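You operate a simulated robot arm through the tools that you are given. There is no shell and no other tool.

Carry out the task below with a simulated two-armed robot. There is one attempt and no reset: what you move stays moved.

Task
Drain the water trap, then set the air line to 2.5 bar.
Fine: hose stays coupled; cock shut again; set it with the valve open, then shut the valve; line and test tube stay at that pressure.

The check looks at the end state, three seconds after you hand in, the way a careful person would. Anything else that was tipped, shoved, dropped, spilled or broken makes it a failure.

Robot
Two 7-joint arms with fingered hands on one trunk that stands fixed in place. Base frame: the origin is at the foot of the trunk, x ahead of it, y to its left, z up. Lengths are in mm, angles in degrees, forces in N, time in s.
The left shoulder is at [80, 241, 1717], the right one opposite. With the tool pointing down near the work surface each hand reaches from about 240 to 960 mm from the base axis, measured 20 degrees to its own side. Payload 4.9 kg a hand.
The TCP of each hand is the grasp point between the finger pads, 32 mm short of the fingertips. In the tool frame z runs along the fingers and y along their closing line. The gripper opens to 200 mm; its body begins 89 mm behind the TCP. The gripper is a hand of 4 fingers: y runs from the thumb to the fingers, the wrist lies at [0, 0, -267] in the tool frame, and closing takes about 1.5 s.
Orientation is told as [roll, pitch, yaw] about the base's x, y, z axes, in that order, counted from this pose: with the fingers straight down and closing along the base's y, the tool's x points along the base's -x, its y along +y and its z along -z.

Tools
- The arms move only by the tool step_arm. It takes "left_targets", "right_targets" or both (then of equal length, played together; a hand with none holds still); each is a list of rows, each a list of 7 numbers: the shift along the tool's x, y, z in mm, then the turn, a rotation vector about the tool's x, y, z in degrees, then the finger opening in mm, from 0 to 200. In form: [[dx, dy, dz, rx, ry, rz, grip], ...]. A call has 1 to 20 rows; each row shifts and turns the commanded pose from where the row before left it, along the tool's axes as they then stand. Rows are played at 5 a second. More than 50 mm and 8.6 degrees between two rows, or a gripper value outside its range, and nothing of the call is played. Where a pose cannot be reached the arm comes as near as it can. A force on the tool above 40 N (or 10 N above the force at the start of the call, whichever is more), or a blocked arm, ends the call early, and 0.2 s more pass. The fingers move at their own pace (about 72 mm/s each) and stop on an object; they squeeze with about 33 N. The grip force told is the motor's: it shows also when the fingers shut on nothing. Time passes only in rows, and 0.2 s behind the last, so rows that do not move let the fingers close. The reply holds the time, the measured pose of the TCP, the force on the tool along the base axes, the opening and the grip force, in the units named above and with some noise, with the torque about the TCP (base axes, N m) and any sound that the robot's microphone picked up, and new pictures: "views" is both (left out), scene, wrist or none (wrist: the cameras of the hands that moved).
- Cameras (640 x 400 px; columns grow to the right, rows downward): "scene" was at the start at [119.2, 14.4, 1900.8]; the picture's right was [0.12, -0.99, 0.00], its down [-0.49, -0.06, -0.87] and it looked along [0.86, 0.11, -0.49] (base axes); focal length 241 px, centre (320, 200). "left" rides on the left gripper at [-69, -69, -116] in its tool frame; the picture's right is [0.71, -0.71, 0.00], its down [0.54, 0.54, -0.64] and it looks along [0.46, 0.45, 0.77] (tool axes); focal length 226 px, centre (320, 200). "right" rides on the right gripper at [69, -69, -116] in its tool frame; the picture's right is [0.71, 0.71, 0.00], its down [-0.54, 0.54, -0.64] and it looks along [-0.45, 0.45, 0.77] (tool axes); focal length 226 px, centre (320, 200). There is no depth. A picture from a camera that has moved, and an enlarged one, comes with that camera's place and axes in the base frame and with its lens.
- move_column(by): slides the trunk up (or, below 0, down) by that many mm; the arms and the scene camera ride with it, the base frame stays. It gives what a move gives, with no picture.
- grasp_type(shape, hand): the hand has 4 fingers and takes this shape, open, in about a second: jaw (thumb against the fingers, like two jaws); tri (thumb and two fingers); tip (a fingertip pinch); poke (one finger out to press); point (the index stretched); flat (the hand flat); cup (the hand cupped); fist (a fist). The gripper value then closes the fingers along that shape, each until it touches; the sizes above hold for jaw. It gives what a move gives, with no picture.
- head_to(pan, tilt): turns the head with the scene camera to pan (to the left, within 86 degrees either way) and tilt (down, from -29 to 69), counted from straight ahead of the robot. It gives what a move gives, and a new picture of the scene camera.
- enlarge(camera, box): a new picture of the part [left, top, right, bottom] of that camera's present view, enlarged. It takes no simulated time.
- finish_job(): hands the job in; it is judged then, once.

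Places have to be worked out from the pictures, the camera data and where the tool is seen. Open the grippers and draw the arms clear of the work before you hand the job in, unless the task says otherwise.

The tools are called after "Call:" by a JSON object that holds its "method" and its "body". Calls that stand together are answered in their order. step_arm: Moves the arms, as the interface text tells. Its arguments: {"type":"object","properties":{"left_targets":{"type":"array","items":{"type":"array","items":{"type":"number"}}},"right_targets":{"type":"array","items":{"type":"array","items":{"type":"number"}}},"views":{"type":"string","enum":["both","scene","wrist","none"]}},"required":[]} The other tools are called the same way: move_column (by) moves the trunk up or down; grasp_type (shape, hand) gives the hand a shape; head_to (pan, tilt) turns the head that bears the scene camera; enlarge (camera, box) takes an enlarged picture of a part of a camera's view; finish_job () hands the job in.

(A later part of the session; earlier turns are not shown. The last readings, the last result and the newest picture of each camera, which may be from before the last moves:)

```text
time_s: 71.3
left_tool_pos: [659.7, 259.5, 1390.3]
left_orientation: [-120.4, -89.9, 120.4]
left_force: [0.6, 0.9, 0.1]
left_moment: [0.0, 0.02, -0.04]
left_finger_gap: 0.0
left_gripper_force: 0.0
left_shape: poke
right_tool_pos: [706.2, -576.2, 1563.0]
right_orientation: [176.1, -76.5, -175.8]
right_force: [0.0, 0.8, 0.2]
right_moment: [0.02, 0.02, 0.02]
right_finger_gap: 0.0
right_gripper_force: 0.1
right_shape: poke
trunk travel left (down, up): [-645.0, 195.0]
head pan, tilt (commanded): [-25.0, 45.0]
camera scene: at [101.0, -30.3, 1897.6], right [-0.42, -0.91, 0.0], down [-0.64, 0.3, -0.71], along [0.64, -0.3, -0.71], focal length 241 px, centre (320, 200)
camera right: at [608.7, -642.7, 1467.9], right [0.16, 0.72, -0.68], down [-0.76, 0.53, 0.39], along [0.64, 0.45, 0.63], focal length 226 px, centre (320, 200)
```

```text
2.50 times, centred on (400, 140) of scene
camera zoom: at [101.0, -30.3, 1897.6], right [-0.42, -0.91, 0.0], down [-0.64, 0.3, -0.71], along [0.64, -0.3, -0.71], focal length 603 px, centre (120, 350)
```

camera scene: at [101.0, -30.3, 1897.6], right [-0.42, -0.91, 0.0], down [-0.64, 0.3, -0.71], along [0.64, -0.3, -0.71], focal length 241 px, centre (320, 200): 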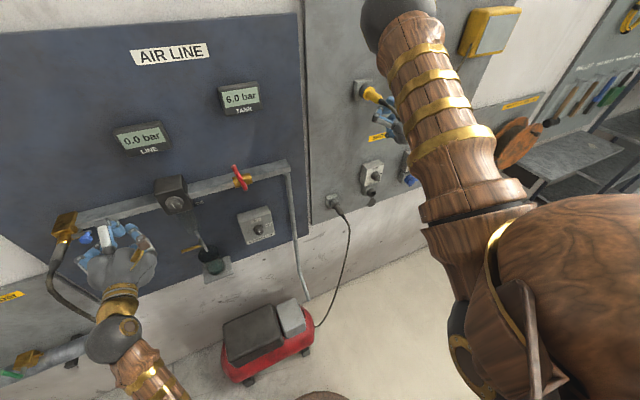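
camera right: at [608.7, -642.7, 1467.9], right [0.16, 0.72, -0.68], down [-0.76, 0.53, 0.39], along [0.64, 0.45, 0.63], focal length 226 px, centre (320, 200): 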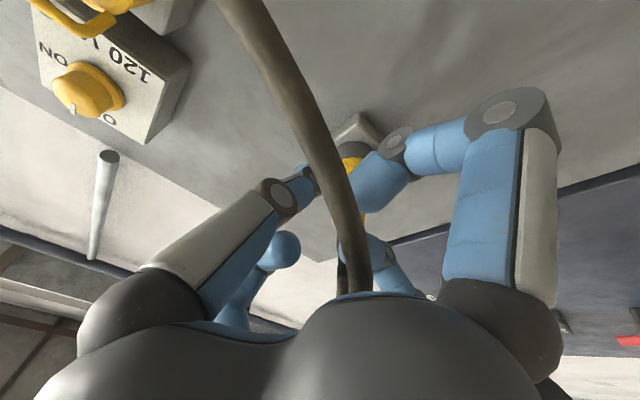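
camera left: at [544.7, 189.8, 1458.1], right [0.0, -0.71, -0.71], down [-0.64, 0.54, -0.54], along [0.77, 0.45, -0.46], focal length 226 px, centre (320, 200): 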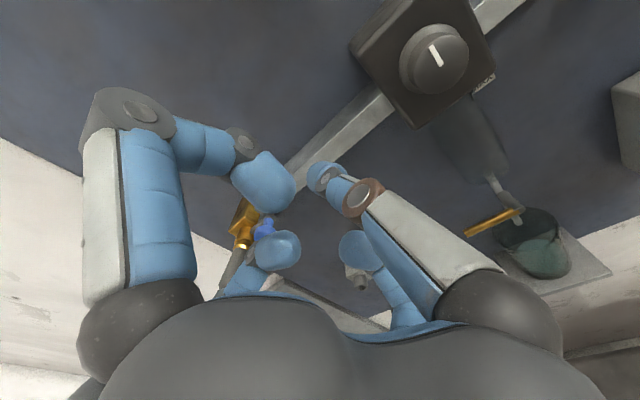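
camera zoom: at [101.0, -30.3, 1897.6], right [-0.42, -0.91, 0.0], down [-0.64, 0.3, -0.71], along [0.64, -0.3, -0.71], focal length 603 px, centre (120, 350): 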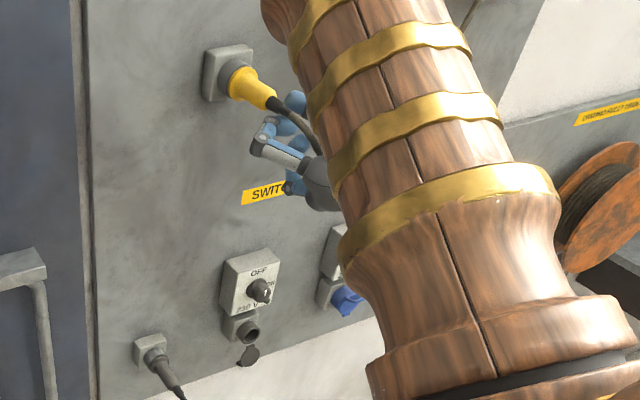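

The cable runs across the palm from above, so I leave the way the hand came in: down, back and left in small steps, watching the force and the cable.

Call:
{"method": "step_arm", "body": {"right_targets": [[12, 4, -8, 0, 0, 0, 0], [12, 4, -8, 0, 0, 0, 0]], "views": "both"}}

Call:
{"method": "enlarge", "body": {"camera": "scene", "box": [330, 60, 470, 220]}}

```text
time_s: 71.9
left_tool_pos: [659.0, 258.6, 1389.6]
left_orientation: [-24.7, -89.9, 24.7]
left_force: [1.5, 0.7, -0.1]
left_moment: [-0.01, 0.02, -0.02]
left_finger_gap: 0.2
left_gripper_force: 0.0
left_shape: poke
right_tool_pos: [698.3, -567.3, 1534.4]
right_orientation: [176.2, -76.6, -175.9]
right_force: [-0.4, 0.5, -0.1]
right_moment: [0.0, 0.0, -0.02]
right_finger_gap: 0.0
right_gripper_force: 0.1
right_shape: poke
trunk travel left (down, up): [-645.0, 195.0]
head pan, tilt (commanded): [-25.0, 45.0]
camera scene: at [103.5, -31.1, 1897.5], right [-0.42, -0.91, 0.0], down [-0.64, 0.3, -0.71], along [0.64, -0.3, -0.71], focal length 241 px, centre (320, 200)
camera right: at [601.1, -634.9, 1440.2], right [0.16, 0.72, -0.68], down [-0.76, 0.53, 0.38], along [0.64, 0.45, 0.63], focal length 226 px, centre (320, 200)
```

scene: 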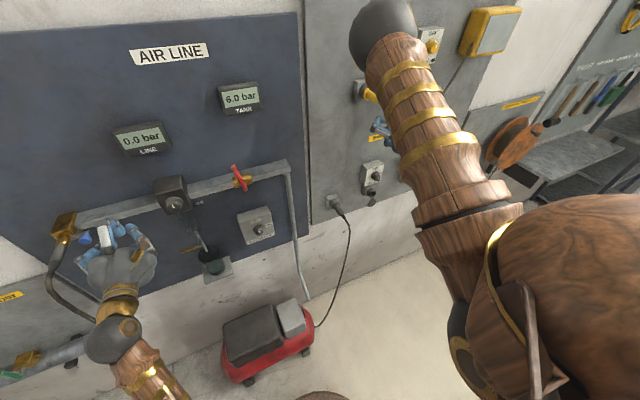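
right: 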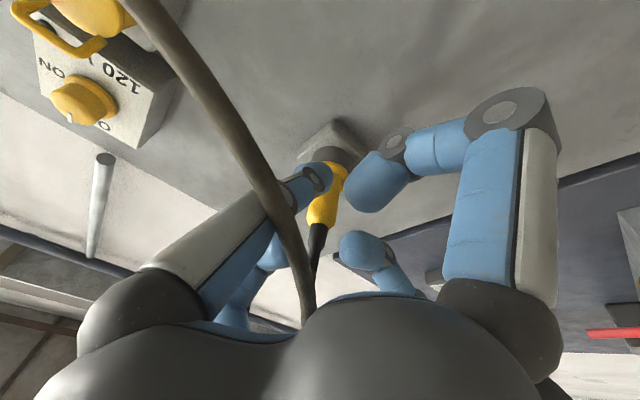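

```text
2.50 times, centred on (400, 140) of scene
camera zoom: at [103.5, -31.1, 1897.5], right [-0.42, -0.91, 0.0], down [-0.64, 0.3, -0.71], along [0.64, -0.3, -0.71], focal length 603 px, centre (120, 350)
```

zoom: 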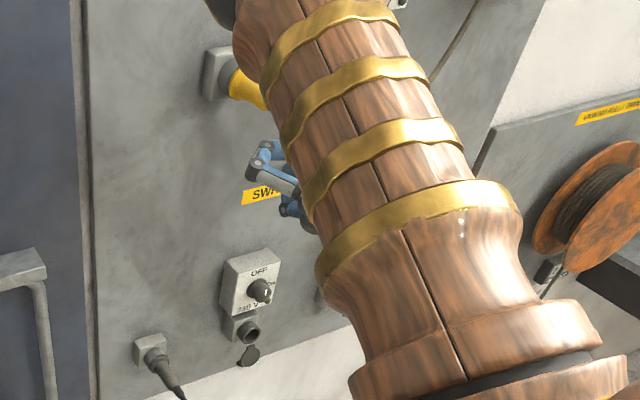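

Seen from the hand, the cable lies in the gap between the thumb and the lower finger; the clean way out is straight back along the fingers. I rise a little to centre it in that gap, then draw back.

Call:
{"method": "step_arm", "body": {"right_targets": [[-14, -4, 0, 0, 0, 0, 0], [0, 0, -15, 0, 0, 0, 0]], "views": "wrist"}}

```text
time_s: 72.5
left_tool_pos: [659.7, 257.8, 1390.0]
left_orientation: [-12.6, -89.9, 12.7]
left_force: [0.1, 0.1, 0.4]
left_moment: [0.0, 0.02, 0.02]
left_finger_gap: 0.0
left_gripper_force: 0.1
left_shape: poke
right_tool_pos: [680.2, -571.4, 1544.5]
right_orientation: [176.0, -76.4, -175.7]
right_force: [0.5, 0.6, 0.6]
right_moment: [-0.04, 0.01, 0.01]
right_finger_gap: 0.0
right_gripper_force: 0.1
right_shape: poke
trunk travel left (down, up): [-645.0, 195.0]
head pan, tilt (commanded): [-25.0, 45.0]
camera right: at [583.4, -639.4, 1450.0], right [0.16, 0.72, -0.68], down [-0.76, 0.53, 0.39], along [0.63, 0.45, 0.63], focal length 226 px, centre (320, 200)
```

right: 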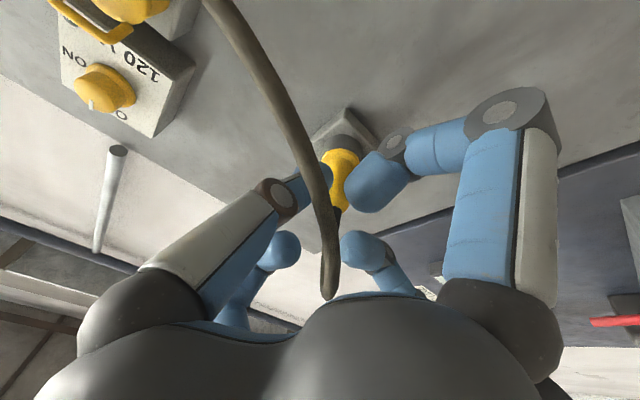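

The loop of the cable is now visible in the gap and coming free as I draw back. I continue straight back.

Call:
{"method": "step_arm", "body": {"right_targets": [[0, 0, -15, 0, 0, 0, 0], [0, 0, -15, 0, 0, 0, 0]], "views": "wrist"}}

```text
time_s: 73.1
left_tool_pos: [657.0, 257.0, 1391.1]
left_orientation: [127.6, -89.9, -127.6]
left_force: [-0.3, -0.4, 0.7]
left_moment: [0.01, 0.0, 0.01]
left_finger_gap: 0.0
left_gripper_force: 0.0
left_shape: poke
right_tool_pos: [649.4, -574.0, 1537.6]
right_orientation: [175.7, -76.5, -175.4]
right_force: [-0.7, 0.3, -0.3]
right_moment: [0.0, 0.0, 0.03]
right_finger_gap: 0.1
right_gripper_force: 0.1
right_shape: poke
trunk travel left (down, up): [-645.0, 195.0]
head pan, tilt (commanded): [-25.0, 45.0]
camera right: at [552.0, -641.0, 1443.1], right [0.16, 0.72, -0.68], down [-0.76, 0.53, 0.39], along [0.64, 0.45, 0.63], focal length 226 px, centre (320, 200)
```

right: 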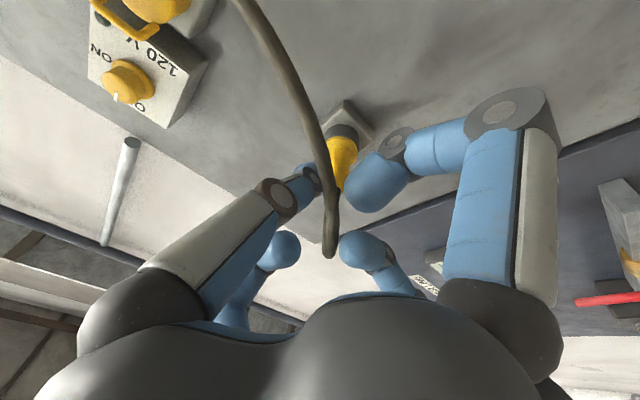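

The cable stays still while the hand withdraws. Further straight back.

Call:
{"method": "step_arm", "body": {"right_targets": [[0, 0, -15, 0, 0, 0, 0], [0, 0, -15, 0, 0, 0, 0], [0, 0, -15, 0, 0, 0, 0]], "views": "wrist"}}

```text
time_s: 73.9
left_tool_pos: [658.9, 258.0, 1390.6]
left_orientation: [-5.3, -89.9, 5.2]
left_force: [0.6, -0.6, 0.2]
left_moment: [0.02, 0.02, -0.01]
left_finger_gap: 0.0
left_gripper_force: 0.1
left_shape: poke
right_tool_pos: [640.1, -580.8, 1544.4]
right_orientation: [175.9, -76.9, -175.6]
right_force: [0.2, -0.3, -0.4]
right_moment: [-0.01, -0.01, -0.03]
right_finger_gap: 0.0
right_gripper_force: 0.1
right_shape: poke
right hand out of reach, approached as far as the arm can: row 1, 2, 3
trunk travel left (down, up): [-645.0, 195.0]
head pan, tilt (commanded): [-25.0, 45.0]
camera right: at [541.5, -649.9, 1449.5], right [0.16, 0.72, -0.68], down [-0.75, 0.53, 0.39], along [0.64, 0.45, 0.62], focal length 226 px, centre (320, 200)
```

right: 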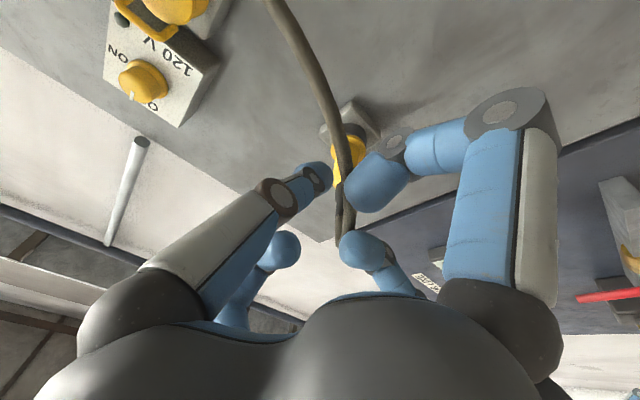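

The arm can't go straight back any further at this pitch, so I ease the pitch back to level, a few degrees, which restores reach.

Call:
{"method": "step_arm", "body": {"right_targets": [[0, 0, 0, 0, 4.5, 0, 0], [0, 0, 0, 0, 4.5, 0, 0], [0, 0, 0, 0, 4.5, 0, 0]], "views": "wrist"}}

```text
time_s: 74.7
left_tool_pos: [659.2, 257.7, 1390.4]
left_orientation: [-43.8, -89.9, 43.8]
left_force: [-0.3, -0.3, 0.1]
left_moment: [0.03, 0.03, -0.01]
left_finger_gap: 0.0
left_gripper_force: 0.1
left_shape: poke
right_tool_pos: [640.3, -581.6, 1543.1]
right_orientation: [85.7, -89.1, -85.3]
right_force: [0.6, 0.3, 0.2]
right_moment: [0.01, -0.02, -0.01]
right_finger_gap: 0.0
right_gripper_force: 0.0
right_shape: poke
trunk travel left (down, up): [-645.0, 195.0]
head pan, tilt (commanded): [-25.0, 45.0]
camera right: at [522.8, -648.9, 1474.3], right [-0.01, 0.72, -0.7], down [-0.65, 0.53, 0.55], along [0.76, 0.45, 0.46], focal length 226 px, centre (320, 200)
```

right: 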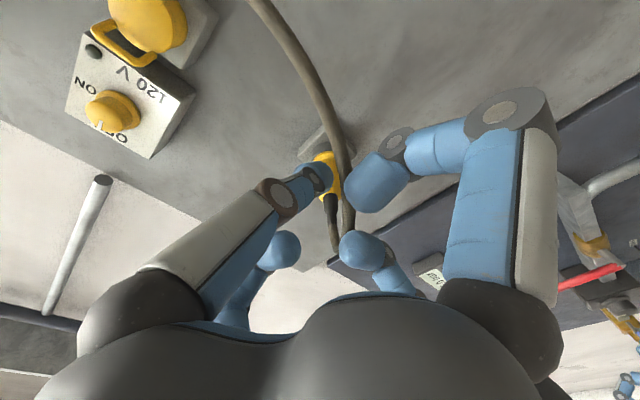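

Level again. I draw straight back from the wall.

Call:
{"method": "step_arm", "body": {"right_targets": [[0, 0, -14, 0, 0, 0, 0], [0, 0, -14, 0, 0, 0, 0], [0, 0, -14, 0, 0, 0, 0]], "views": "wrist"}}

```text
time_s: 75.5
left_tool_pos: [659.3, 258.3, 1390.9]
left_orientation: [3.2, -90.0, -3.2]
left_force: [-0.1, -0.2, 0.5]
left_moment: [-0.02, -0.03, -0.03]
left_finger_gap: 0.0
left_gripper_force: 0.0
left_shape: poke
right_tool_pos: [597.0, -582.7, 1544.1]
right_orientation: [90.1, -89.2, -89.7]
right_force: [-0.3, -0.4, -0.3]
right_moment: [0.01, 0.01, 0.0]
right_finger_gap: 0.0
right_gripper_force: 0.0
right_shape: poke
trunk travel left (down, up): [-645.0, 195.0]
head pan, tilt (commanded): [-25.0, 45.0]
camera right: at [480.6, -650.1, 1474.4], right [-0.01, 0.72, -0.7], down [-0.65, 0.53, 0.55], along [0.76, 0.45, 0.46], focal length 226 px, centre (320, 200)
```

right: 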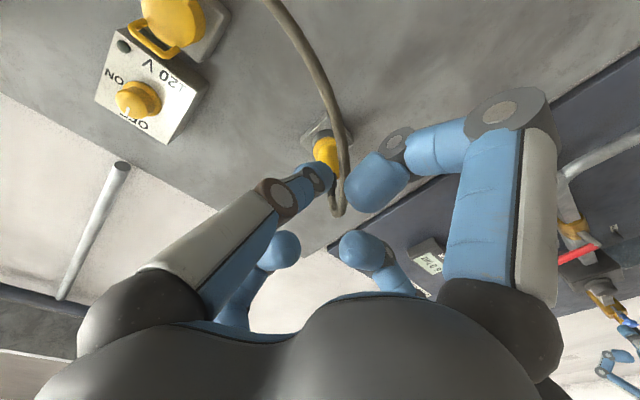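

Nearly out. Another 50 mm back clears the cable entirely.

Call:
{"method": "step_arm", "body": {"right_targets": [[0, 0, -18, 0, 0, 0, 0], [0, 0, -18, 0, 0, 0, 0], [0, 0, -18, 0, 0, 0, 0]], "views": "both"}}

```text
time_s: 76.3
left_tool_pos: [659.7, 257.5, 1390.2]
left_orientation: [7.7, -89.9, -7.7]
left_force: [1.4, 0.3, -0.5]
left_moment: [-0.02, 0.0, 0.0]
left_finger_gap: 0.0
left_gripper_force: 0.1
left_shape: poke
right_tool_pos: [568.8, -592.1, 1534.2]
right_orientation: [76.9, -89.0, -76.7]
right_force: [0.5, 0.5, -0.3]
right_moment: [0.02, -0.01, 0.04]
right_finger_gap: 0.0
right_gripper_force: 0.1
right_shape: poke
right hand out of reach, approached as far as the arm can: row 2, 3
trunk travel left (down, up): [-645.0, 195.0]
head pan, tilt (commanded): [-25.0, 45.0]
camera scene: at [104.1, -32.2, 1897.4], right [-0.42, -0.91, 0.0], down [-0.64, 0.3, -0.71], along [0.64, -0.3, -0.71], focal length 241 px, centre (320, 200)
camera right: at [451.8, -658.0, 1465.7], right [-0.01, 0.72, -0.7], down [-0.64, 0.53, 0.55], along [0.76, 0.45, 0.46], focal length 226 px, centre (320, 200)
```

scene: 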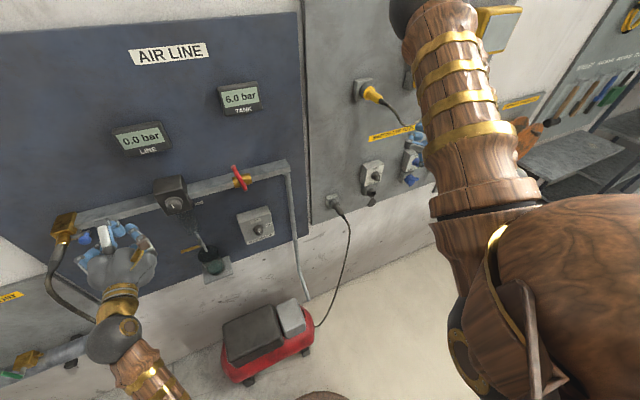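
right: 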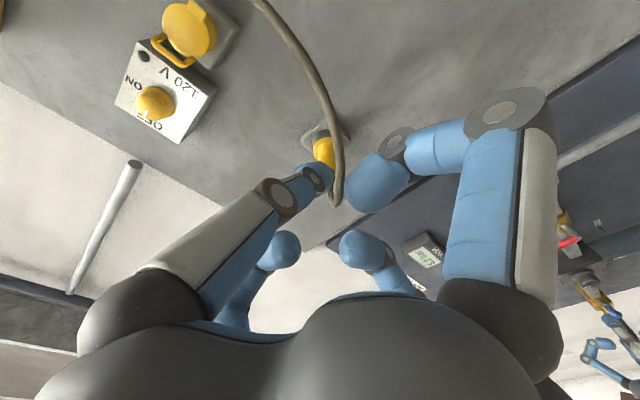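

The cable is free and undisturbed. I decide to do everything with the left arm, whose elbow hangs low, and park the right arm: I turn it to point down while drawing it back.

Call:
{"method": "step_arm", "body": {"right_targets": [[-7.8, 0, -13.5, 0, 8.18, 0, 0], [-5.8, 0, -14.5, 0, 8.18, 0, 0], [-3.7, 0, -15.2, 0, 8.18, 0, 0], [-1.5, 0, -15.5, 0, 8.18, 0, 0], [0.8, 0, -15.6, 0, 8.18, 0, 0], [3, 0, -15.3, 0, 8.18, 0, 0], [5.1, 0, -14.7, 0, 8.18, 0, 0], [7.2, 0, -13.8, 0, 8.18, 0, 0], [9.1, 0, -12.7, 0, 8.18, 0, 0], [10.8, 0, -11.3, 0, 8.18, 0, 0], [12.3, 0, -9.6, 0, 8.18, 0, 0], [0, 0, 0, 0, 0, 0, 0]], "views": "both"}}

```text
time_s: 78.9
left_tool_pos: [658.9, 257.7, 1390.0]
left_orientation: [-19.3, -90.0, 19.4]
left_force: [-0.3, 0.1, 0.2]
left_moment: [0.02, 0.01, 0.02]
left_finger_gap: 0.0
left_gripper_force: 0.1
left_shape: poke
right_tool_pos: [418.2, -592.8, 1620.0]
right_orientation: [0.8, 0.1, 0.4]
right_force: [-0.8, 0.8, 0.6]
right_moment: [0.01, 0.0, 0.0]
right_finger_gap: 0.0
right_gripper_force: 0.1
right_shape: poke
trunk travel left (down, up): [-645.0, 195.0]
head pan, tilt (commanded): [-25.0, 45.0]
camera scene: at [102.7, -31.5, 1897.5], right [-0.42, -0.91, 0.0], down [-0.64, 0.3, -0.71], along [0.64, -0.3, -0.71], focal length 241 px, centre (320, 200)
camera right: at [349.1, -663.2, 1735.4], right [-0.71, 0.7, 0.01], down [0.54, 0.54, 0.65], along [0.45, 0.47, -0.76], focal length 226 px, centre (320, 200)
```

scene: 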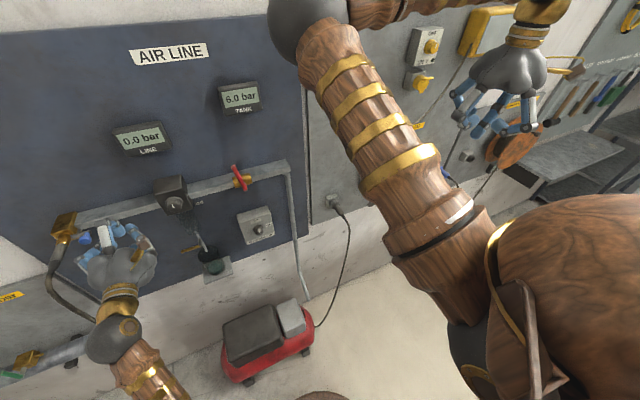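
right: 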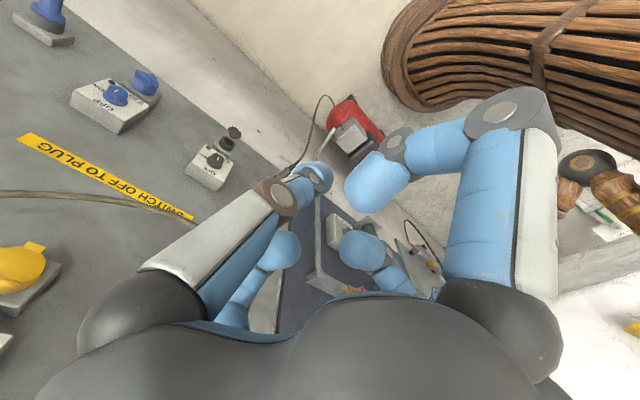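

The right arm is parked high and clear. I shift it a bit further right while the left hand crosses in front of the regulator (keeping 40 mm off) toward the right side of the red handle.

Call:
{"method": "step_arm", "body": {"left_targets": [[-5, -20, -8, 0, 0, 0, 0], [-5, -30, -6, 0, 0, 0, 0], [-5, -30, 0, 0, 0, 0, 0], [-5, -30, 0, 0, 0, 0, 0], [-5, -30, 0, 0, 0, 0, 0], [-5, -30, 0, 0, 0, 0, 0], [-5, -30, 0, 0, 0, 0, 0], [0, 0, 0, 0, 0, 0, 0]], "right_targets": [[3, -12, 0, 0, 0, 0, 0], [3, -12, 0, 0, 0, 0, 0], [3, -12, 0, 0, 0, 0, 0], [3, -12, 0, 0, 0, 0, 0], [3, -12, 0, 0, 0, 0, 0], [3, -12, 0, 0, 0, 0, 0], [3, -12, 0, 0, 0, 0, 0], [0, 0, 0, 0, 0, 0, 0]], "views": "both"}}

```text
time_s: 80.7
left_tool_pos: [644.8, 57.9, 1425.1]
left_orientation: [-8.7, -90.0, 8.8]
left_force: [-0.8, 0.5, -0.4]
left_moment: [0.01, 0.03, 0.01]
left_finger_gap: 0.0
left_gripper_force: 0.0
left_shape: poke
right_tool_pos: [399.3, -677.1, 1618.4]
right_orientation: [1.0, 0.1, 0.4]
right_force: [0.9, -0.5, 0.3]
right_moment: [-0.02, 0.01, 0.01]
right_finger_gap: 0.3
right_gripper_force: 0.1
right_shape: poke
trunk travel left (down, up): [-645.0, 195.0]
head pan, tilt (commanded): [-25.0, 45.0]
camera scene: at [103.4, -31.0, 1897.4], right [-0.42, -0.91, 0.0], down [-0.64, 0.3, -0.71], along [0.64, -0.3, -0.71], focal length 241 px, centre (320, 200)
camera right: at [329.8, -747.1, 1734.1], right [-0.71, 0.7, 0.01], down [0.54, 0.54, 0.65], along [0.45, 0.47, -0.76], focal length 226 px, centre (320, 200)
camera left: at [530.5, -10.6, 1493.3], right [0.0, -0.71, -0.71], down [-0.64, 0.54, -0.54], along [0.77, 0.45, -0.46], focal length 226 px, centre (320, 200)
```

scene: 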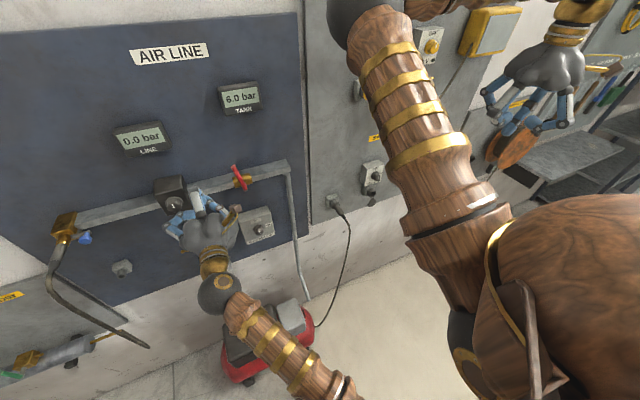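
right: 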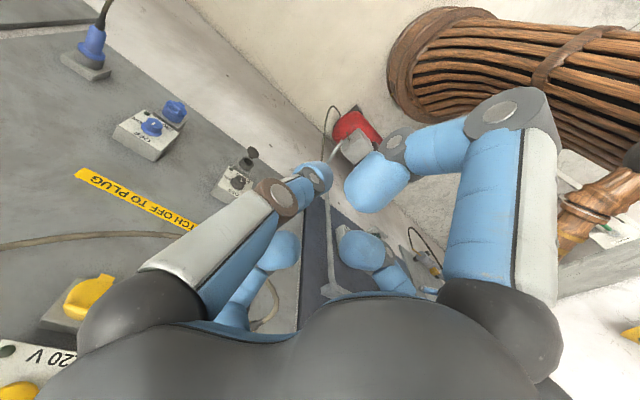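
left: 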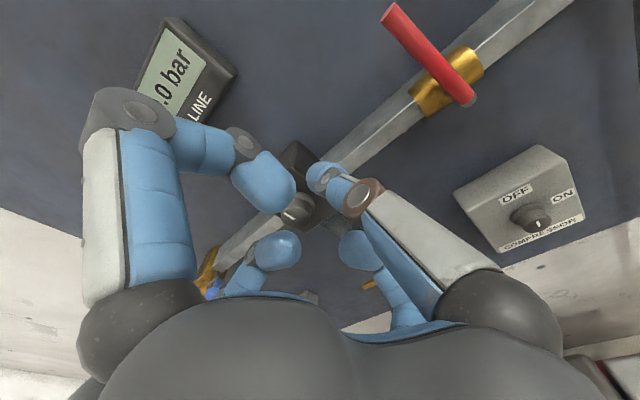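

No lean and a clear path; the scene view also shows the hose looping to the tube's end fitting. I continue to y ≈ −95, in front of the handle's right side.

Call:
{"method": "step_arm", "body": {"left_targets": [[-4, -30, 0, 0, 0, 0, 0], [-4, -30, 0, 0, 0, 0, 0], [-4, -30, 0, 0, 0, 0, 0], [-4, -30, 0, 0, 0, 0, 0], [-2, -30, 0, 0, 0, 0, 0], [0, 0, 0, 0, 0, 0, 0]], "views": "both"}}

Call:
{"method": "head_to", "body": {"pan": -5, "tilt": 38}}

```text
time_s: 82.3
left_tool_pos: [674.9, -50.4, 1440.3]
left_orientation: [112.7, -88.8, -109.1]
left_force: [0.7, 0.7, 0.3]
left_moment: [0.0, -0.01, -0.01]
left_finger_gap: 0.1
left_gripper_force: 0.0
left_shape: poke
right_tool_pos: [406.5, -678.0, 1619.7]
right_orientation: [1.0, 0.3, 0.4]
right_force: [-0.3, 0.6, 0.0]
right_moment: [0.05, -0.06, -0.02]
right_finger_gap: 0.2
right_gripper_force: 0.1
right_shape: poke
trunk travel left (down, up): [-645.0, 195.0]
head pan, tilt (commanded): [-25.0, 45.0]
stopped in row 6 (left hand): the arm was blocked; the commanded pose is now the measured one
camera scene: at [112.3, -32.3, 1899.1], right [-0.42, -0.91, 0.0], down [-0.64, 0.3, -0.7], along [0.64, -0.3, -0.71], focal length 241 px, centre (320, 200)
camera left: at [564.0, -129.3, 1506.5], right [0.05, -0.69, -0.72], down [-0.67, 0.51, -0.54], along [0.74, 0.51, -0.44], focal length 226 px, centre (320, 200)
```

scene: 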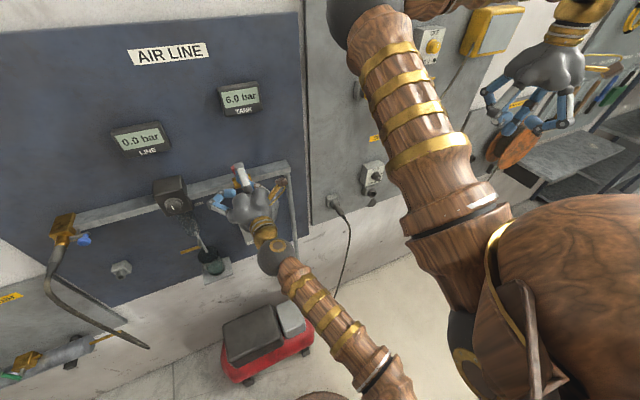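
left: 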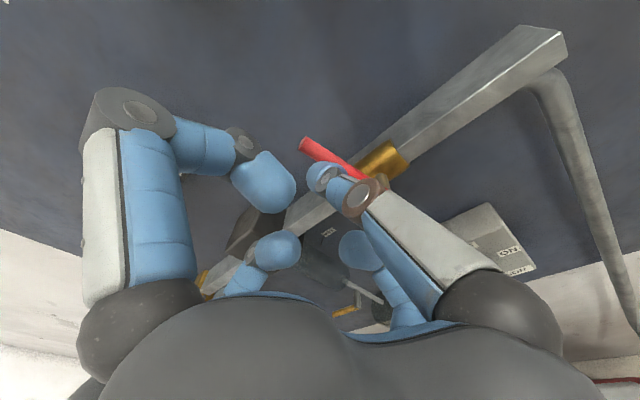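

```text
time_s: 83.2
left_tool_pos: [675.4, -53.3, 1437.5]
left_orientation: [107.6, -89.1, -104.0]
left_force: [-0.6, -0.4, -0.4]
left_moment: [-0.01, 0.01, 0.04]
left_finger_gap: 0.0
left_gripper_force: 0.2
left_shape: poke
right_tool_pos: [407.6, -677.0, 1617.0]
right_orientation: [0.9, 0.5, 0.4]
right_force: [-0.1, -0.4, 0.4]
right_moment: [0.03, 0.01, 0.01]
right_finger_gap: 0.0
right_gripper_force: 0.0
right_shape: poke
trunk travel left (down, up): [-645.0, 195.0]
head pan, tilt (commanded): [-5.0, 38.0]
camera scene: at [126.7, -4.9, 1907.5], right [-0.09, -1.0, 0.0], down [-0.62, 0.05, -0.78], along [0.78, -0.07, -0.62], focal length 241 px, centre (320, 200)
```

scene: 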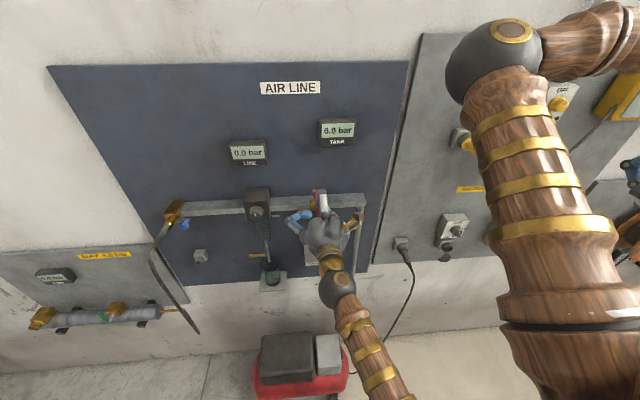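

The left elbow touches the trunk when the hand crosses that far. A better way is to yaw the hand so it points to the right while the wrist stays left. I first move back left a little and look at the "point" shape, which may give a longer, slimmer finger.

Call:
{"method": "step_arm", "body": {"left_targets": [[0, 20, -5, 0, 0, 0, 0], [0, 25, -5, 0, 0, 0, 0], [0, 25, -5, 0, 0, 0, 0], [0, 0, 0, 0, 0, 0, 0]], "views": "none"}}

Call:
{"method": "grasp_type", "body": {"hand": "left", "shape": "point"}}

Call:
{"method": "enlarge", "body": {"camera": "left", "box": [0, 0, 640, 400]}}

Call:
{"method": "enlarge", "body": {"camera": "scene", "box": [220, 160, 400, 300]}}

```text
time_s: 84.2
left_tool_pos: [657.7, 23.1, 1438.9]
left_orientation: [110.0, -89.3, -105.6]
left_force: [-0.4, -0.2, 0.3]
left_moment: [0.01, 0.0, 0.01]
left_finger_gap: 0.0
left_gripper_force: 0.1
left_shape: poke
right_tool_pos: [406.3, -677.6, 1616.1]
right_orientation: [1.0, 0.3, 0.4]
right_force: [0.6, 0.1, -0.4]
right_moment: [0.0, -0.03, 0.02]
right_finger_gap: 0.0
right_gripper_force: 0.1
right_shape: poke
trunk travel left (down, up): [-645.0, 195.0]
head pan, tilt (commanded): [-5.0, 38.0]
```

```text
time_s: 85.0
left_tool_pos: [657.8, 21.7, 1440.0]
left_orientation: [109.8, -89.1, -105.5]
left_force: [-0.4, -0.6, 1.0]
left_moment: [0.0, 0.02, -0.02]
left_finger_gap: 195.4
left_gripper_force: 0.0
left_shape: point
right_tool_pos: [408.6, -678.1, 1616.0]
right_orientation: [1.0, 0.2, 0.3]
right_force: [-0.3, 0.0, 0.5]
right_moment: [0.02, 0.0, 0.01]
right_finger_gap: 0.0
right_gripper_force: 0.0
right_shape: poke
trunk travel left (down, up): [-645.0, 195.0]
head pan, tilt (commanded): [-5.0, 38.0]
```

```text
1.00 times, centred on (320, 200) of left (not enlarged: the box is as wide or as high as the picture)
camera zoom: at [548.1, -55.8, 1506.9], right [0.06, -0.69, -0.72], down [-0.68, 0.5, -0.54], along [0.73, 0.52, -0.44], focal length 226 px, centre (320, 200)
```

zoom: 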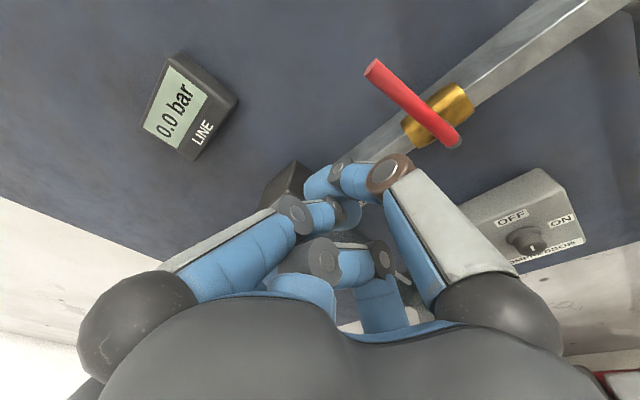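

```text
2.86 times, centred on (310, 230) of scene
camera zoom: at [125.2, -6.0, 1907.0], right [-0.09, -1.0, 0.0], down [-0.62, 0.05, -0.78], along [0.78, -0.07, -0.62], focal length 689 px, centre (349, 114)
```

zoom: 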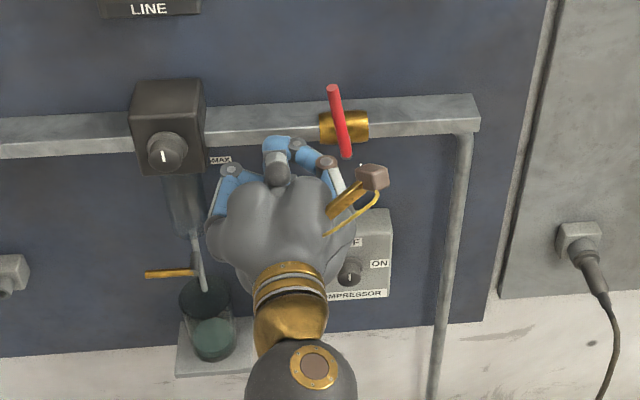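

I look down to see what the left elbow touches in this position.

Call:
{"method": "head_to", "body": {"pan": -10, "tilt": 68}}

```text
time_s: 86.0
left_tool_pos: [657.6, 23.6, 1440.4]
left_orientation: [109.9, -89.0, -105.6]
left_force: [0.3, 0.0, 0.2]
left_moment: [-0.01, -0.01, -0.04]
left_finger_gap: 195.5
left_gripper_force: 0.1
left_shape: point
right_tool_pos: [407.5, -678.7, 1616.4]
right_orientation: [1.0, 0.3, 0.4]
right_force: [0.6, 0.7, 0.6]
right_moment: [0.02, 0.0, 0.0]
right_finger_gap: 0.0
right_gripper_force: 0.1
right_shape: poke
trunk travel left (down, up): [-645.0, 195.0]
head pan, tilt (commanded): [-10.0, 68.0]
camera scene: at [95.1, -8.6, 1868.9], right [-0.17, -0.98, 0.0], down [-0.92, 0.16, -0.37], along [0.36, -0.06, -0.93], focal length 241 px, centre (320, 200)
```

scene: 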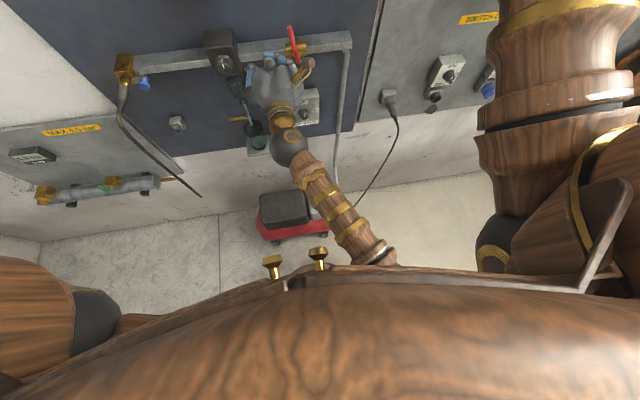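

The forearm is crowding the chest. I go back to the poke shape and yaw the hand about 25 degrees to the right, so the wrist moves left and forward, away from the trunk.

Call:
{"method": "grasp_type", "body": {"hand": "left", "shape": "poke"}}

Call:
{"method": "step_arm", "body": {"left_targets": [[0, 5, 0, 8.3, 0, 0, 0], [0, 5, 5, 8.3, 0, 0, 0], [0, 5, 5, 8.3, 0, 0, 0], [0, 0, 0, 0, 0, 0, 0]], "views": "wrist"}}

Call:
{"method": "head_to", "body": {"pan": -5, "tilt": 38}}

```text
time_s: 86.9
left_tool_pos: [658.9, 23.0, 1439.3]
left_orientation: [109.9, -89.1, -105.6]
left_force: [-0.1, -0.9, -0.3]
left_moment: [0.01, 0.01, 0.0]
left_finger_gap: 0.0
left_gripper_force: 0.2
left_shape: poke
right_tool_pos: [406.4, -678.2, 1615.3]
right_orientation: [1.1, 0.3, 0.4]
right_force: [-1.3, -0.4, 0.4]
right_moment: [0.01, 0.03, -0.02]
right_finger_gap: 0.0
right_gripper_force: 0.0
right_shape: poke
trunk travel left (down, up): [-645.0, 195.0]
head pan, tilt (commanded): [-10.0, 68.0]
```

```text
time_s: 87.9
left_tool_pos: [659.7, 27.4, 1442.8]
left_orientation: [100.0, -88.9, -121.6]
left_force: [0.4, -0.2, 0.7]
left_moment: [0.01, -0.01, -0.01]
left_finger_gap: 0.0
left_gripper_force: 0.1
left_shape: poke
right_tool_pos: [399.9, -675.7, 1619.6]
right_orientation: [0.9, -0.1, 0.6]
right_force: [-0.7, 0.3, 0.6]
right_moment: [-0.01, -0.04, 0.0]
right_finger_gap: 0.2
right_gripper_force: 0.1
right_shape: poke
trunk travel left (down, up): [-645.0, 195.0]
head pan, tilt (commanded): [-10.0, 68.0]
camera left: at [526.2, 6.2, 1509.9], right [-0.25, -0.65, -0.72], down [-0.39, 0.75, -0.53], along [0.88, 0.15, -0.44], focal length 226 px, centre (320, 200)
```

left: 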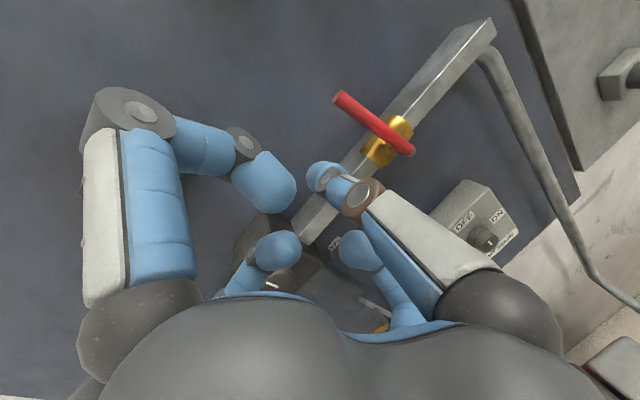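

```text
time_s: 88.8
left_tool_pos: [657.2, 27.8, 1442.9]
left_orientation: [103.2, -88.8, -124.4]
left_force: [-0.4, 0.2, 0.2]
left_moment: [-0.01, 0.0, 0.0]
left_finger_gap: 0.1
left_gripper_force: 0.2
left_shape: poke
right_tool_pos: [397.7, -677.3, 1619.2]
right_orientation: [0.9, -0.1, 0.4]
right_force: [0.0, -0.6, -0.5]
right_moment: [-0.01, -0.04, 0.01]
right_finger_gap: 0.0
right_gripper_force: 0.0
right_shape: poke
trunk travel left (down, up): [-645.0, 195.0]
head pan, tilt (commanded): [-5.0, 38.0]
camera scene: at [113.7, -5.5, 1907.7], right [-0.09, -1.0, 0.0], down [-0.61, 0.05, -0.79], along [0.78, -0.07, -0.62], focal length 241 px, centre (320, 200)
```

scene: 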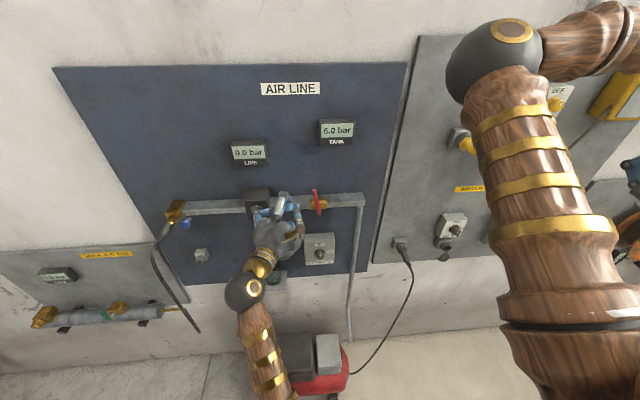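

The lean is gone. I now take the yawed finger to the right of the handle: first across in front at a safe depth, then check.

Call:
{"method": "step_arm", "body": {"left_targets": [[1, -26, 15, 0, 0, 0, 0], [1, -26, 15, 0, 0, 0, 0], [1, -28, 15, 0, 0, 0, 0], [0, 0, 0, 0, 0, 0, 0]], "views": "both"}}

Call:
{"method": "enlarge", "body": {"camera": "scene", "box": [220, 160, 380, 280]}}

```text
time_s: 89.8
left_tool_pos: [671.1, -60.9, 1438.3]
left_orientation: [102.0, -89.0, -123.4]
left_force: [-0.3, 1.3, -0.5]
left_moment: [-0.01, -0.02, 0.02]
left_finger_gap: 0.3
left_gripper_force: 0.1
left_shape: poke
right_tool_pos: [400.1, -676.1, 1618.1]
right_orientation: [0.9, -0.1, 0.3]
right_force: [0.2, 0.1, -0.1]
right_moment: [-0.04, -0.01, -0.01]
right_finger_gap: 0.0
right_gripper_force: 0.1
right_shape: poke
trunk travel left (down, up): [-645.0, 195.0]
head pan, tilt (commanded): [-5.0, 38.0]
camera scene: at [115.9, -3.0, 1907.7], right [-0.09, -1.0, 0.0], down [-0.61, 0.05, -0.79], along [0.78, -0.07, -0.62], focal length 241 px, centre (320, 200)
camera left: at [538.5, -83.8, 1505.1], right [-0.25, -0.65, -0.72], down [-0.39, 0.75, -0.53], along [0.88, 0.15, -0.44], focal length 226 px, centre (320, 200)
```

scene: 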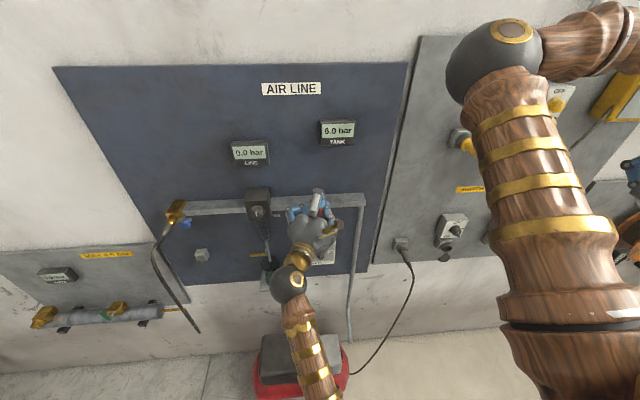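
left: 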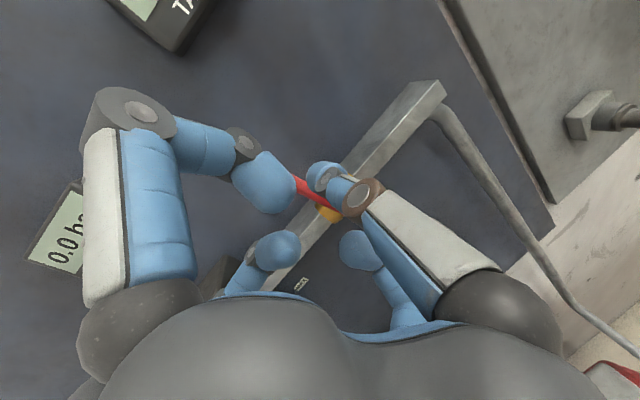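

```text
3.33 times, centred on (300, 220) of scene
camera zoom: at [115.9, -3.0, 1907.7], right [-0.09, -1.0, 0.0], down [-0.61, 0.05, -0.79], along [0.78, -0.07, -0.62], focal length 804 px, centre (387, 133)
```

zoom: 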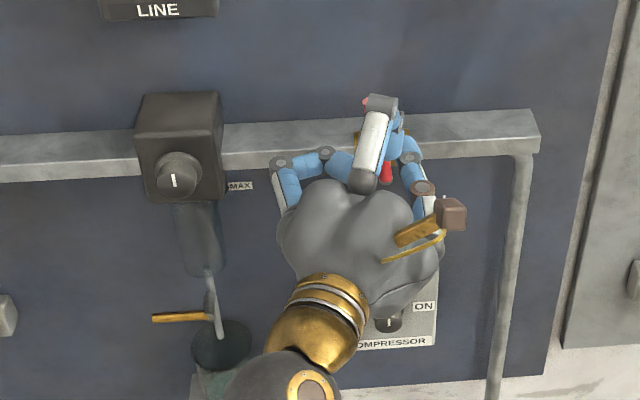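

No blockage this time. I move the finger in to the handle's depth, right of the handle.

Call:
{"method": "step_arm", "body": {"left_targets": [[0, 3, 13, 0, 0, 0, 0], [0, 3, 13, 0, 0, 0, 0], [0, 3, 13, 0, 0, 0, 0], [0, 0, 0, 0, 0, 0, 0]], "views": "both"}}

Call:
{"method": "enlarge", "body": {"camera": "left", "box": [230, 100, 430, 260]}}

```text
time_s: 90.8
left_tool_pos: [710.2, -68.2, 1438.0]
left_orientation: [102.0, -88.8, -123.4]
left_force: [-0.6, -0.3, 0.7]
left_moment: [-0.01, -0.02, 0.02]
left_finger_gap: 0.0
left_gripper_force: 0.2
left_shape: poke
right_tool_pos: [399.4, -677.1, 1619.6]
right_orientation: [0.9, 0.1, 0.4]
right_force: [-0.1, -1.1, 1.1]
right_moment: [0.01, 0.01, 0.02]
right_finger_gap: 0.1
right_gripper_force: 0.1
right_shape: poke
trunk travel left (down, up): [-645.0, 195.0]
head pan, tilt (commanded): [-5.0, 38.0]
camera scene: at [114.6, -5.0, 1907.7], right [-0.09, -1.0, 0.0], down [-0.61, 0.05, -0.79], along [0.79, -0.07, -0.62], focal length 241 px, centre (320, 200)
camera left: at [577.5, -91.5, 1505.8], right [-0.25, -0.65, -0.72], down [-0.39, 0.75, -0.53], along [0.88, 0.15, -0.44], focal length 226 px, centre (320, 200)
```

scene: 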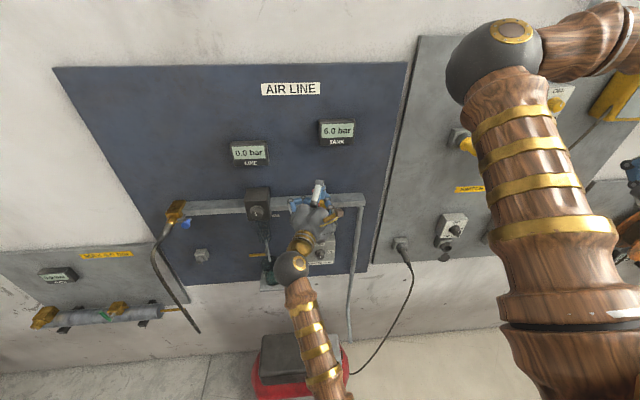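
left: 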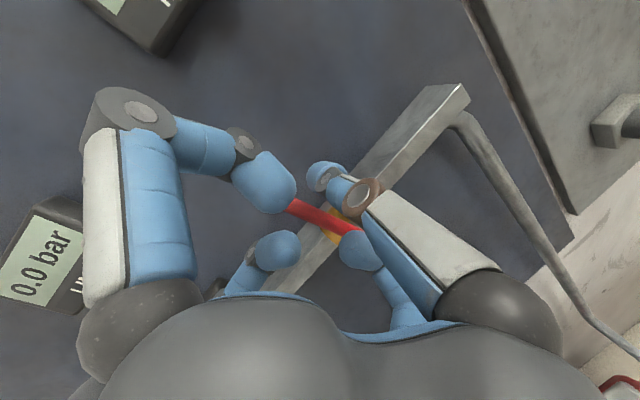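

```text
2.50 times, centred on (330, 180) of left
camera zoom: at [577.5, -91.5, 1505.8], right [-0.25, -0.65, -0.72], down [-0.39, 0.75, -0.53], along [0.88, 0.15, -0.44], focal length 565 px, centre (295, 250)
```

zoom: 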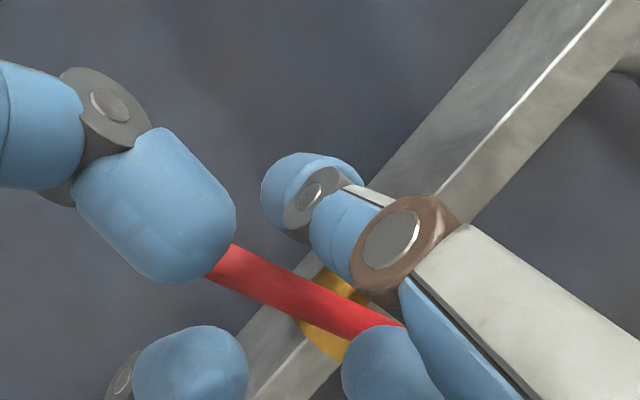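

The fingertip is 15 mm right of the handle. I push it left along its arc to about 30 degrees.

Call:
{"method": "step_arm", "body": {"left_targets": [[0.2, 5.8, -2.2, 0, 0, 0, 0], [0.2, 5.8, -2.2, 0, 0, 0, 0], [0.2, 5.8, -2.2, 0, 0, 0, 0], [1.6, 5, -1.9, 0, 0, 0, 0], [1.6, 5, -1.9, 0, 0, 0, 0], [1.6, 5, -1.9, 0, 0, 0, 0]], "views": "both"}}

Call:
{"method": "enlarge", "body": {"camera": "left", "box": [230, 100, 430, 260]}}

Call:
{"method": "enlarge", "body": {"camera": "scene", "box": [220, 110, 380, 230]}}

```text
time_s: 92.2
left_tool_pos: [711.0, -33.9, 1433.8]
left_orientation: [101.0, -88.9, -122.4]
left_force: [-0.9, 0.3, 0.7]
left_moment: [-0.04, -0.03, -0.01]
left_finger_gap: 0.0
left_gripper_force: 0.1
left_shape: poke
right_tool_pos: [399.4, -677.2, 1619.2]
right_orientation: [0.9, 0.0, 0.4]
right_force: [0.8, -0.3, 0.1]
right_moment: [0.01, 0.01, -0.01]
right_finger_gap: 0.0
right_gripper_force: 0.1
right_shape: poke
trunk travel left (down, up): [-645.0, 195.0]
head pan, tilt (commanded): [-5.0, 38.0]
camera scene: at [115.1, -4.4, 1907.7], right [-0.09, -1.0, 0.0], down [-0.61, 0.05, -0.79], along [0.78, -0.07, -0.62], focal length 241 px, centre (320, 200)
camera left: at [578.1, -56.2, 1500.5], right [-0.25, -0.65, -0.72], down [-0.39, 0.75, -0.53], along [0.88, 0.15, -0.44], focal length 226 px, centre (320, 200)
```

scene: 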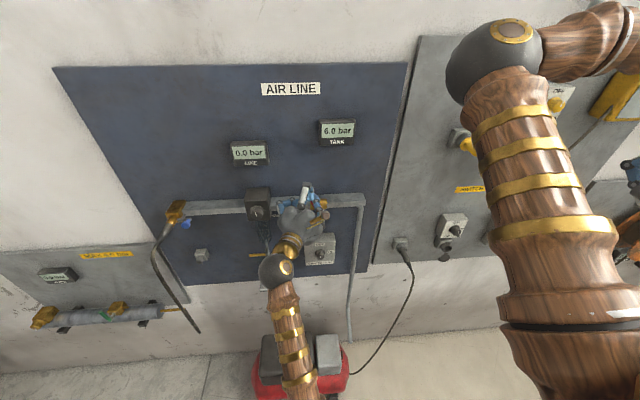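
left: 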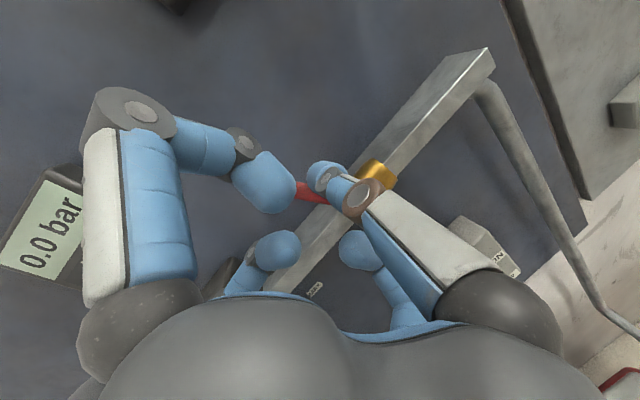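

```text
2.50 times, centred on (330, 180) of left
camera zoom: at [578.1, -56.2, 1500.5], right [-0.25, -0.65, -0.72], down [-0.39, 0.75, -0.53], along [0.88, 0.15, -0.44], focal length 565 px, centre (295, 250)
```

zoom: 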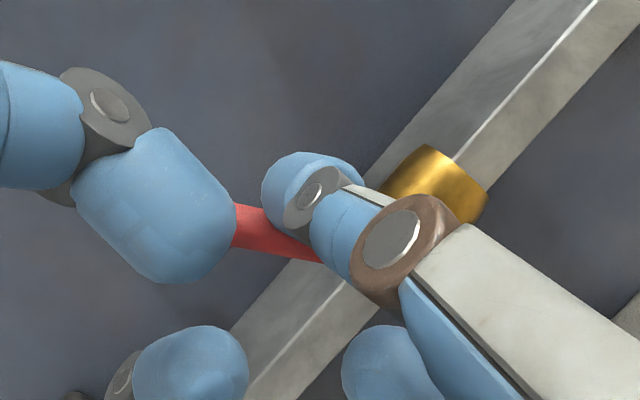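

```text
3.33 times, centred on (300, 170) of scene
camera zoom: at [115.1, -4.4, 1907.7], right [-0.09, -1.0, 0.0], down [-0.61, 0.05, -0.79], along [0.78, -0.07, -0.62], focal length 804 px, centre (387, 300)
```

zoom: 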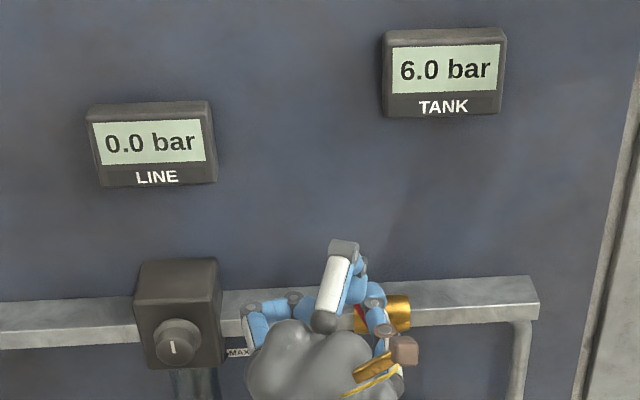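

The handle turns easily and LINE is still 0.0. I continue the arc to about 60 degrees.

Call:
{"method": "step_arm", "body": {"left_targets": [[3, 4, -1.5, 0, 0, 0, 0], [3, 4, -1.5, 0, 0, 0, 0], [3, 4, -1.5, 0, 0, 0, 0], [3.5, 3.2, -1.2, 0, 0, 0, 0], [3.5, 3.2, -1.2, 0, 0, 0, 0], [3.5, 3.2, -1.2, 0, 0, 0, 0]], "views": "wrist"}}

Call:
{"method": "enlarge", "body": {"camera": "left", "box": [230, 100, 430, 260]}}

Call:
{"method": "enlarge", "body": {"camera": "scene", "box": [220, 110, 380, 230]}}

```text
time_s: 93.7
left_tool_pos: [712.0, -10.0, 1414.9]
left_orientation: [101.8, -88.8, -123.4]
left_force: [-0.1, 0.1, 0.9]
left_moment: [-0.02, -0.02, -0.01]
left_finger_gap: 0.0
left_gripper_force: 0.1
left_shape: poke
right_tool_pos: [399.0, -676.6, 1618.9]
right_orientation: [0.9, 0.1, 0.4]
right_force: [-0.3, -0.5, -0.1]
right_moment: [0.01, 0.02, 0.03]
right_finger_gap: 0.0
right_gripper_force: 0.0
right_shape: poke
trunk travel left (down, up): [-645.0, 195.0]
head pan, tilt (commanded): [-5.0, 38.0]
camera left: at [578.9, -32.8, 1481.3], right [-0.25, -0.65, -0.72], down [-0.39, 0.75, -0.53], along [0.88, 0.15, -0.44], focal length 226 px, centre (320, 200)
```

left: 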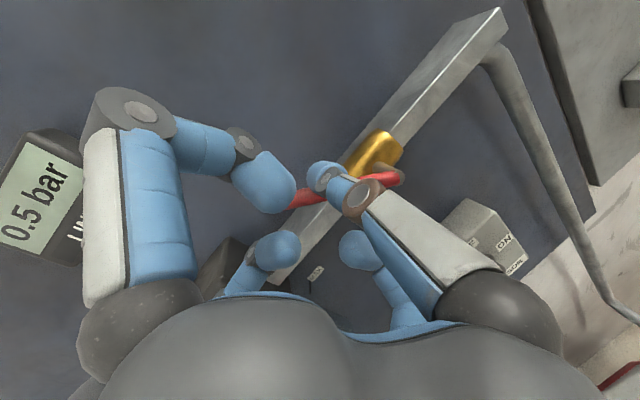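

```text
2.50 times, centred on (330, 180) of left
camera zoom: at [578.9, -32.8, 1481.3], right [-0.25, -0.65, -0.72], down [-0.39, 0.75, -0.53], along [0.88, 0.15, -0.44], focal length 565 px, centre (295, 250)
```

zoom: 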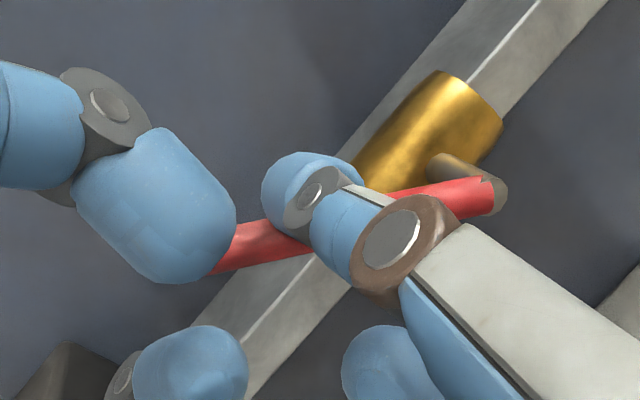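

```text
3.33 times, centred on (300, 170) of scene
camera zoom: at [115.0, -4.2, 1907.7], right [-0.09, -1.0, 0.0], down [-0.61, 0.05, -0.79], along [0.78, -0.07, -0.62], focal length 804 px, centre (387, 300)
```

zoom: 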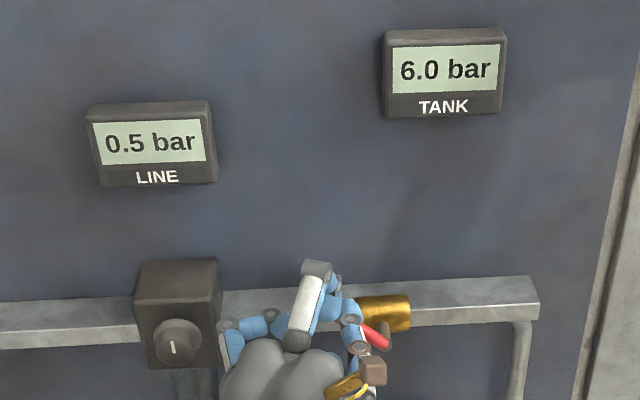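

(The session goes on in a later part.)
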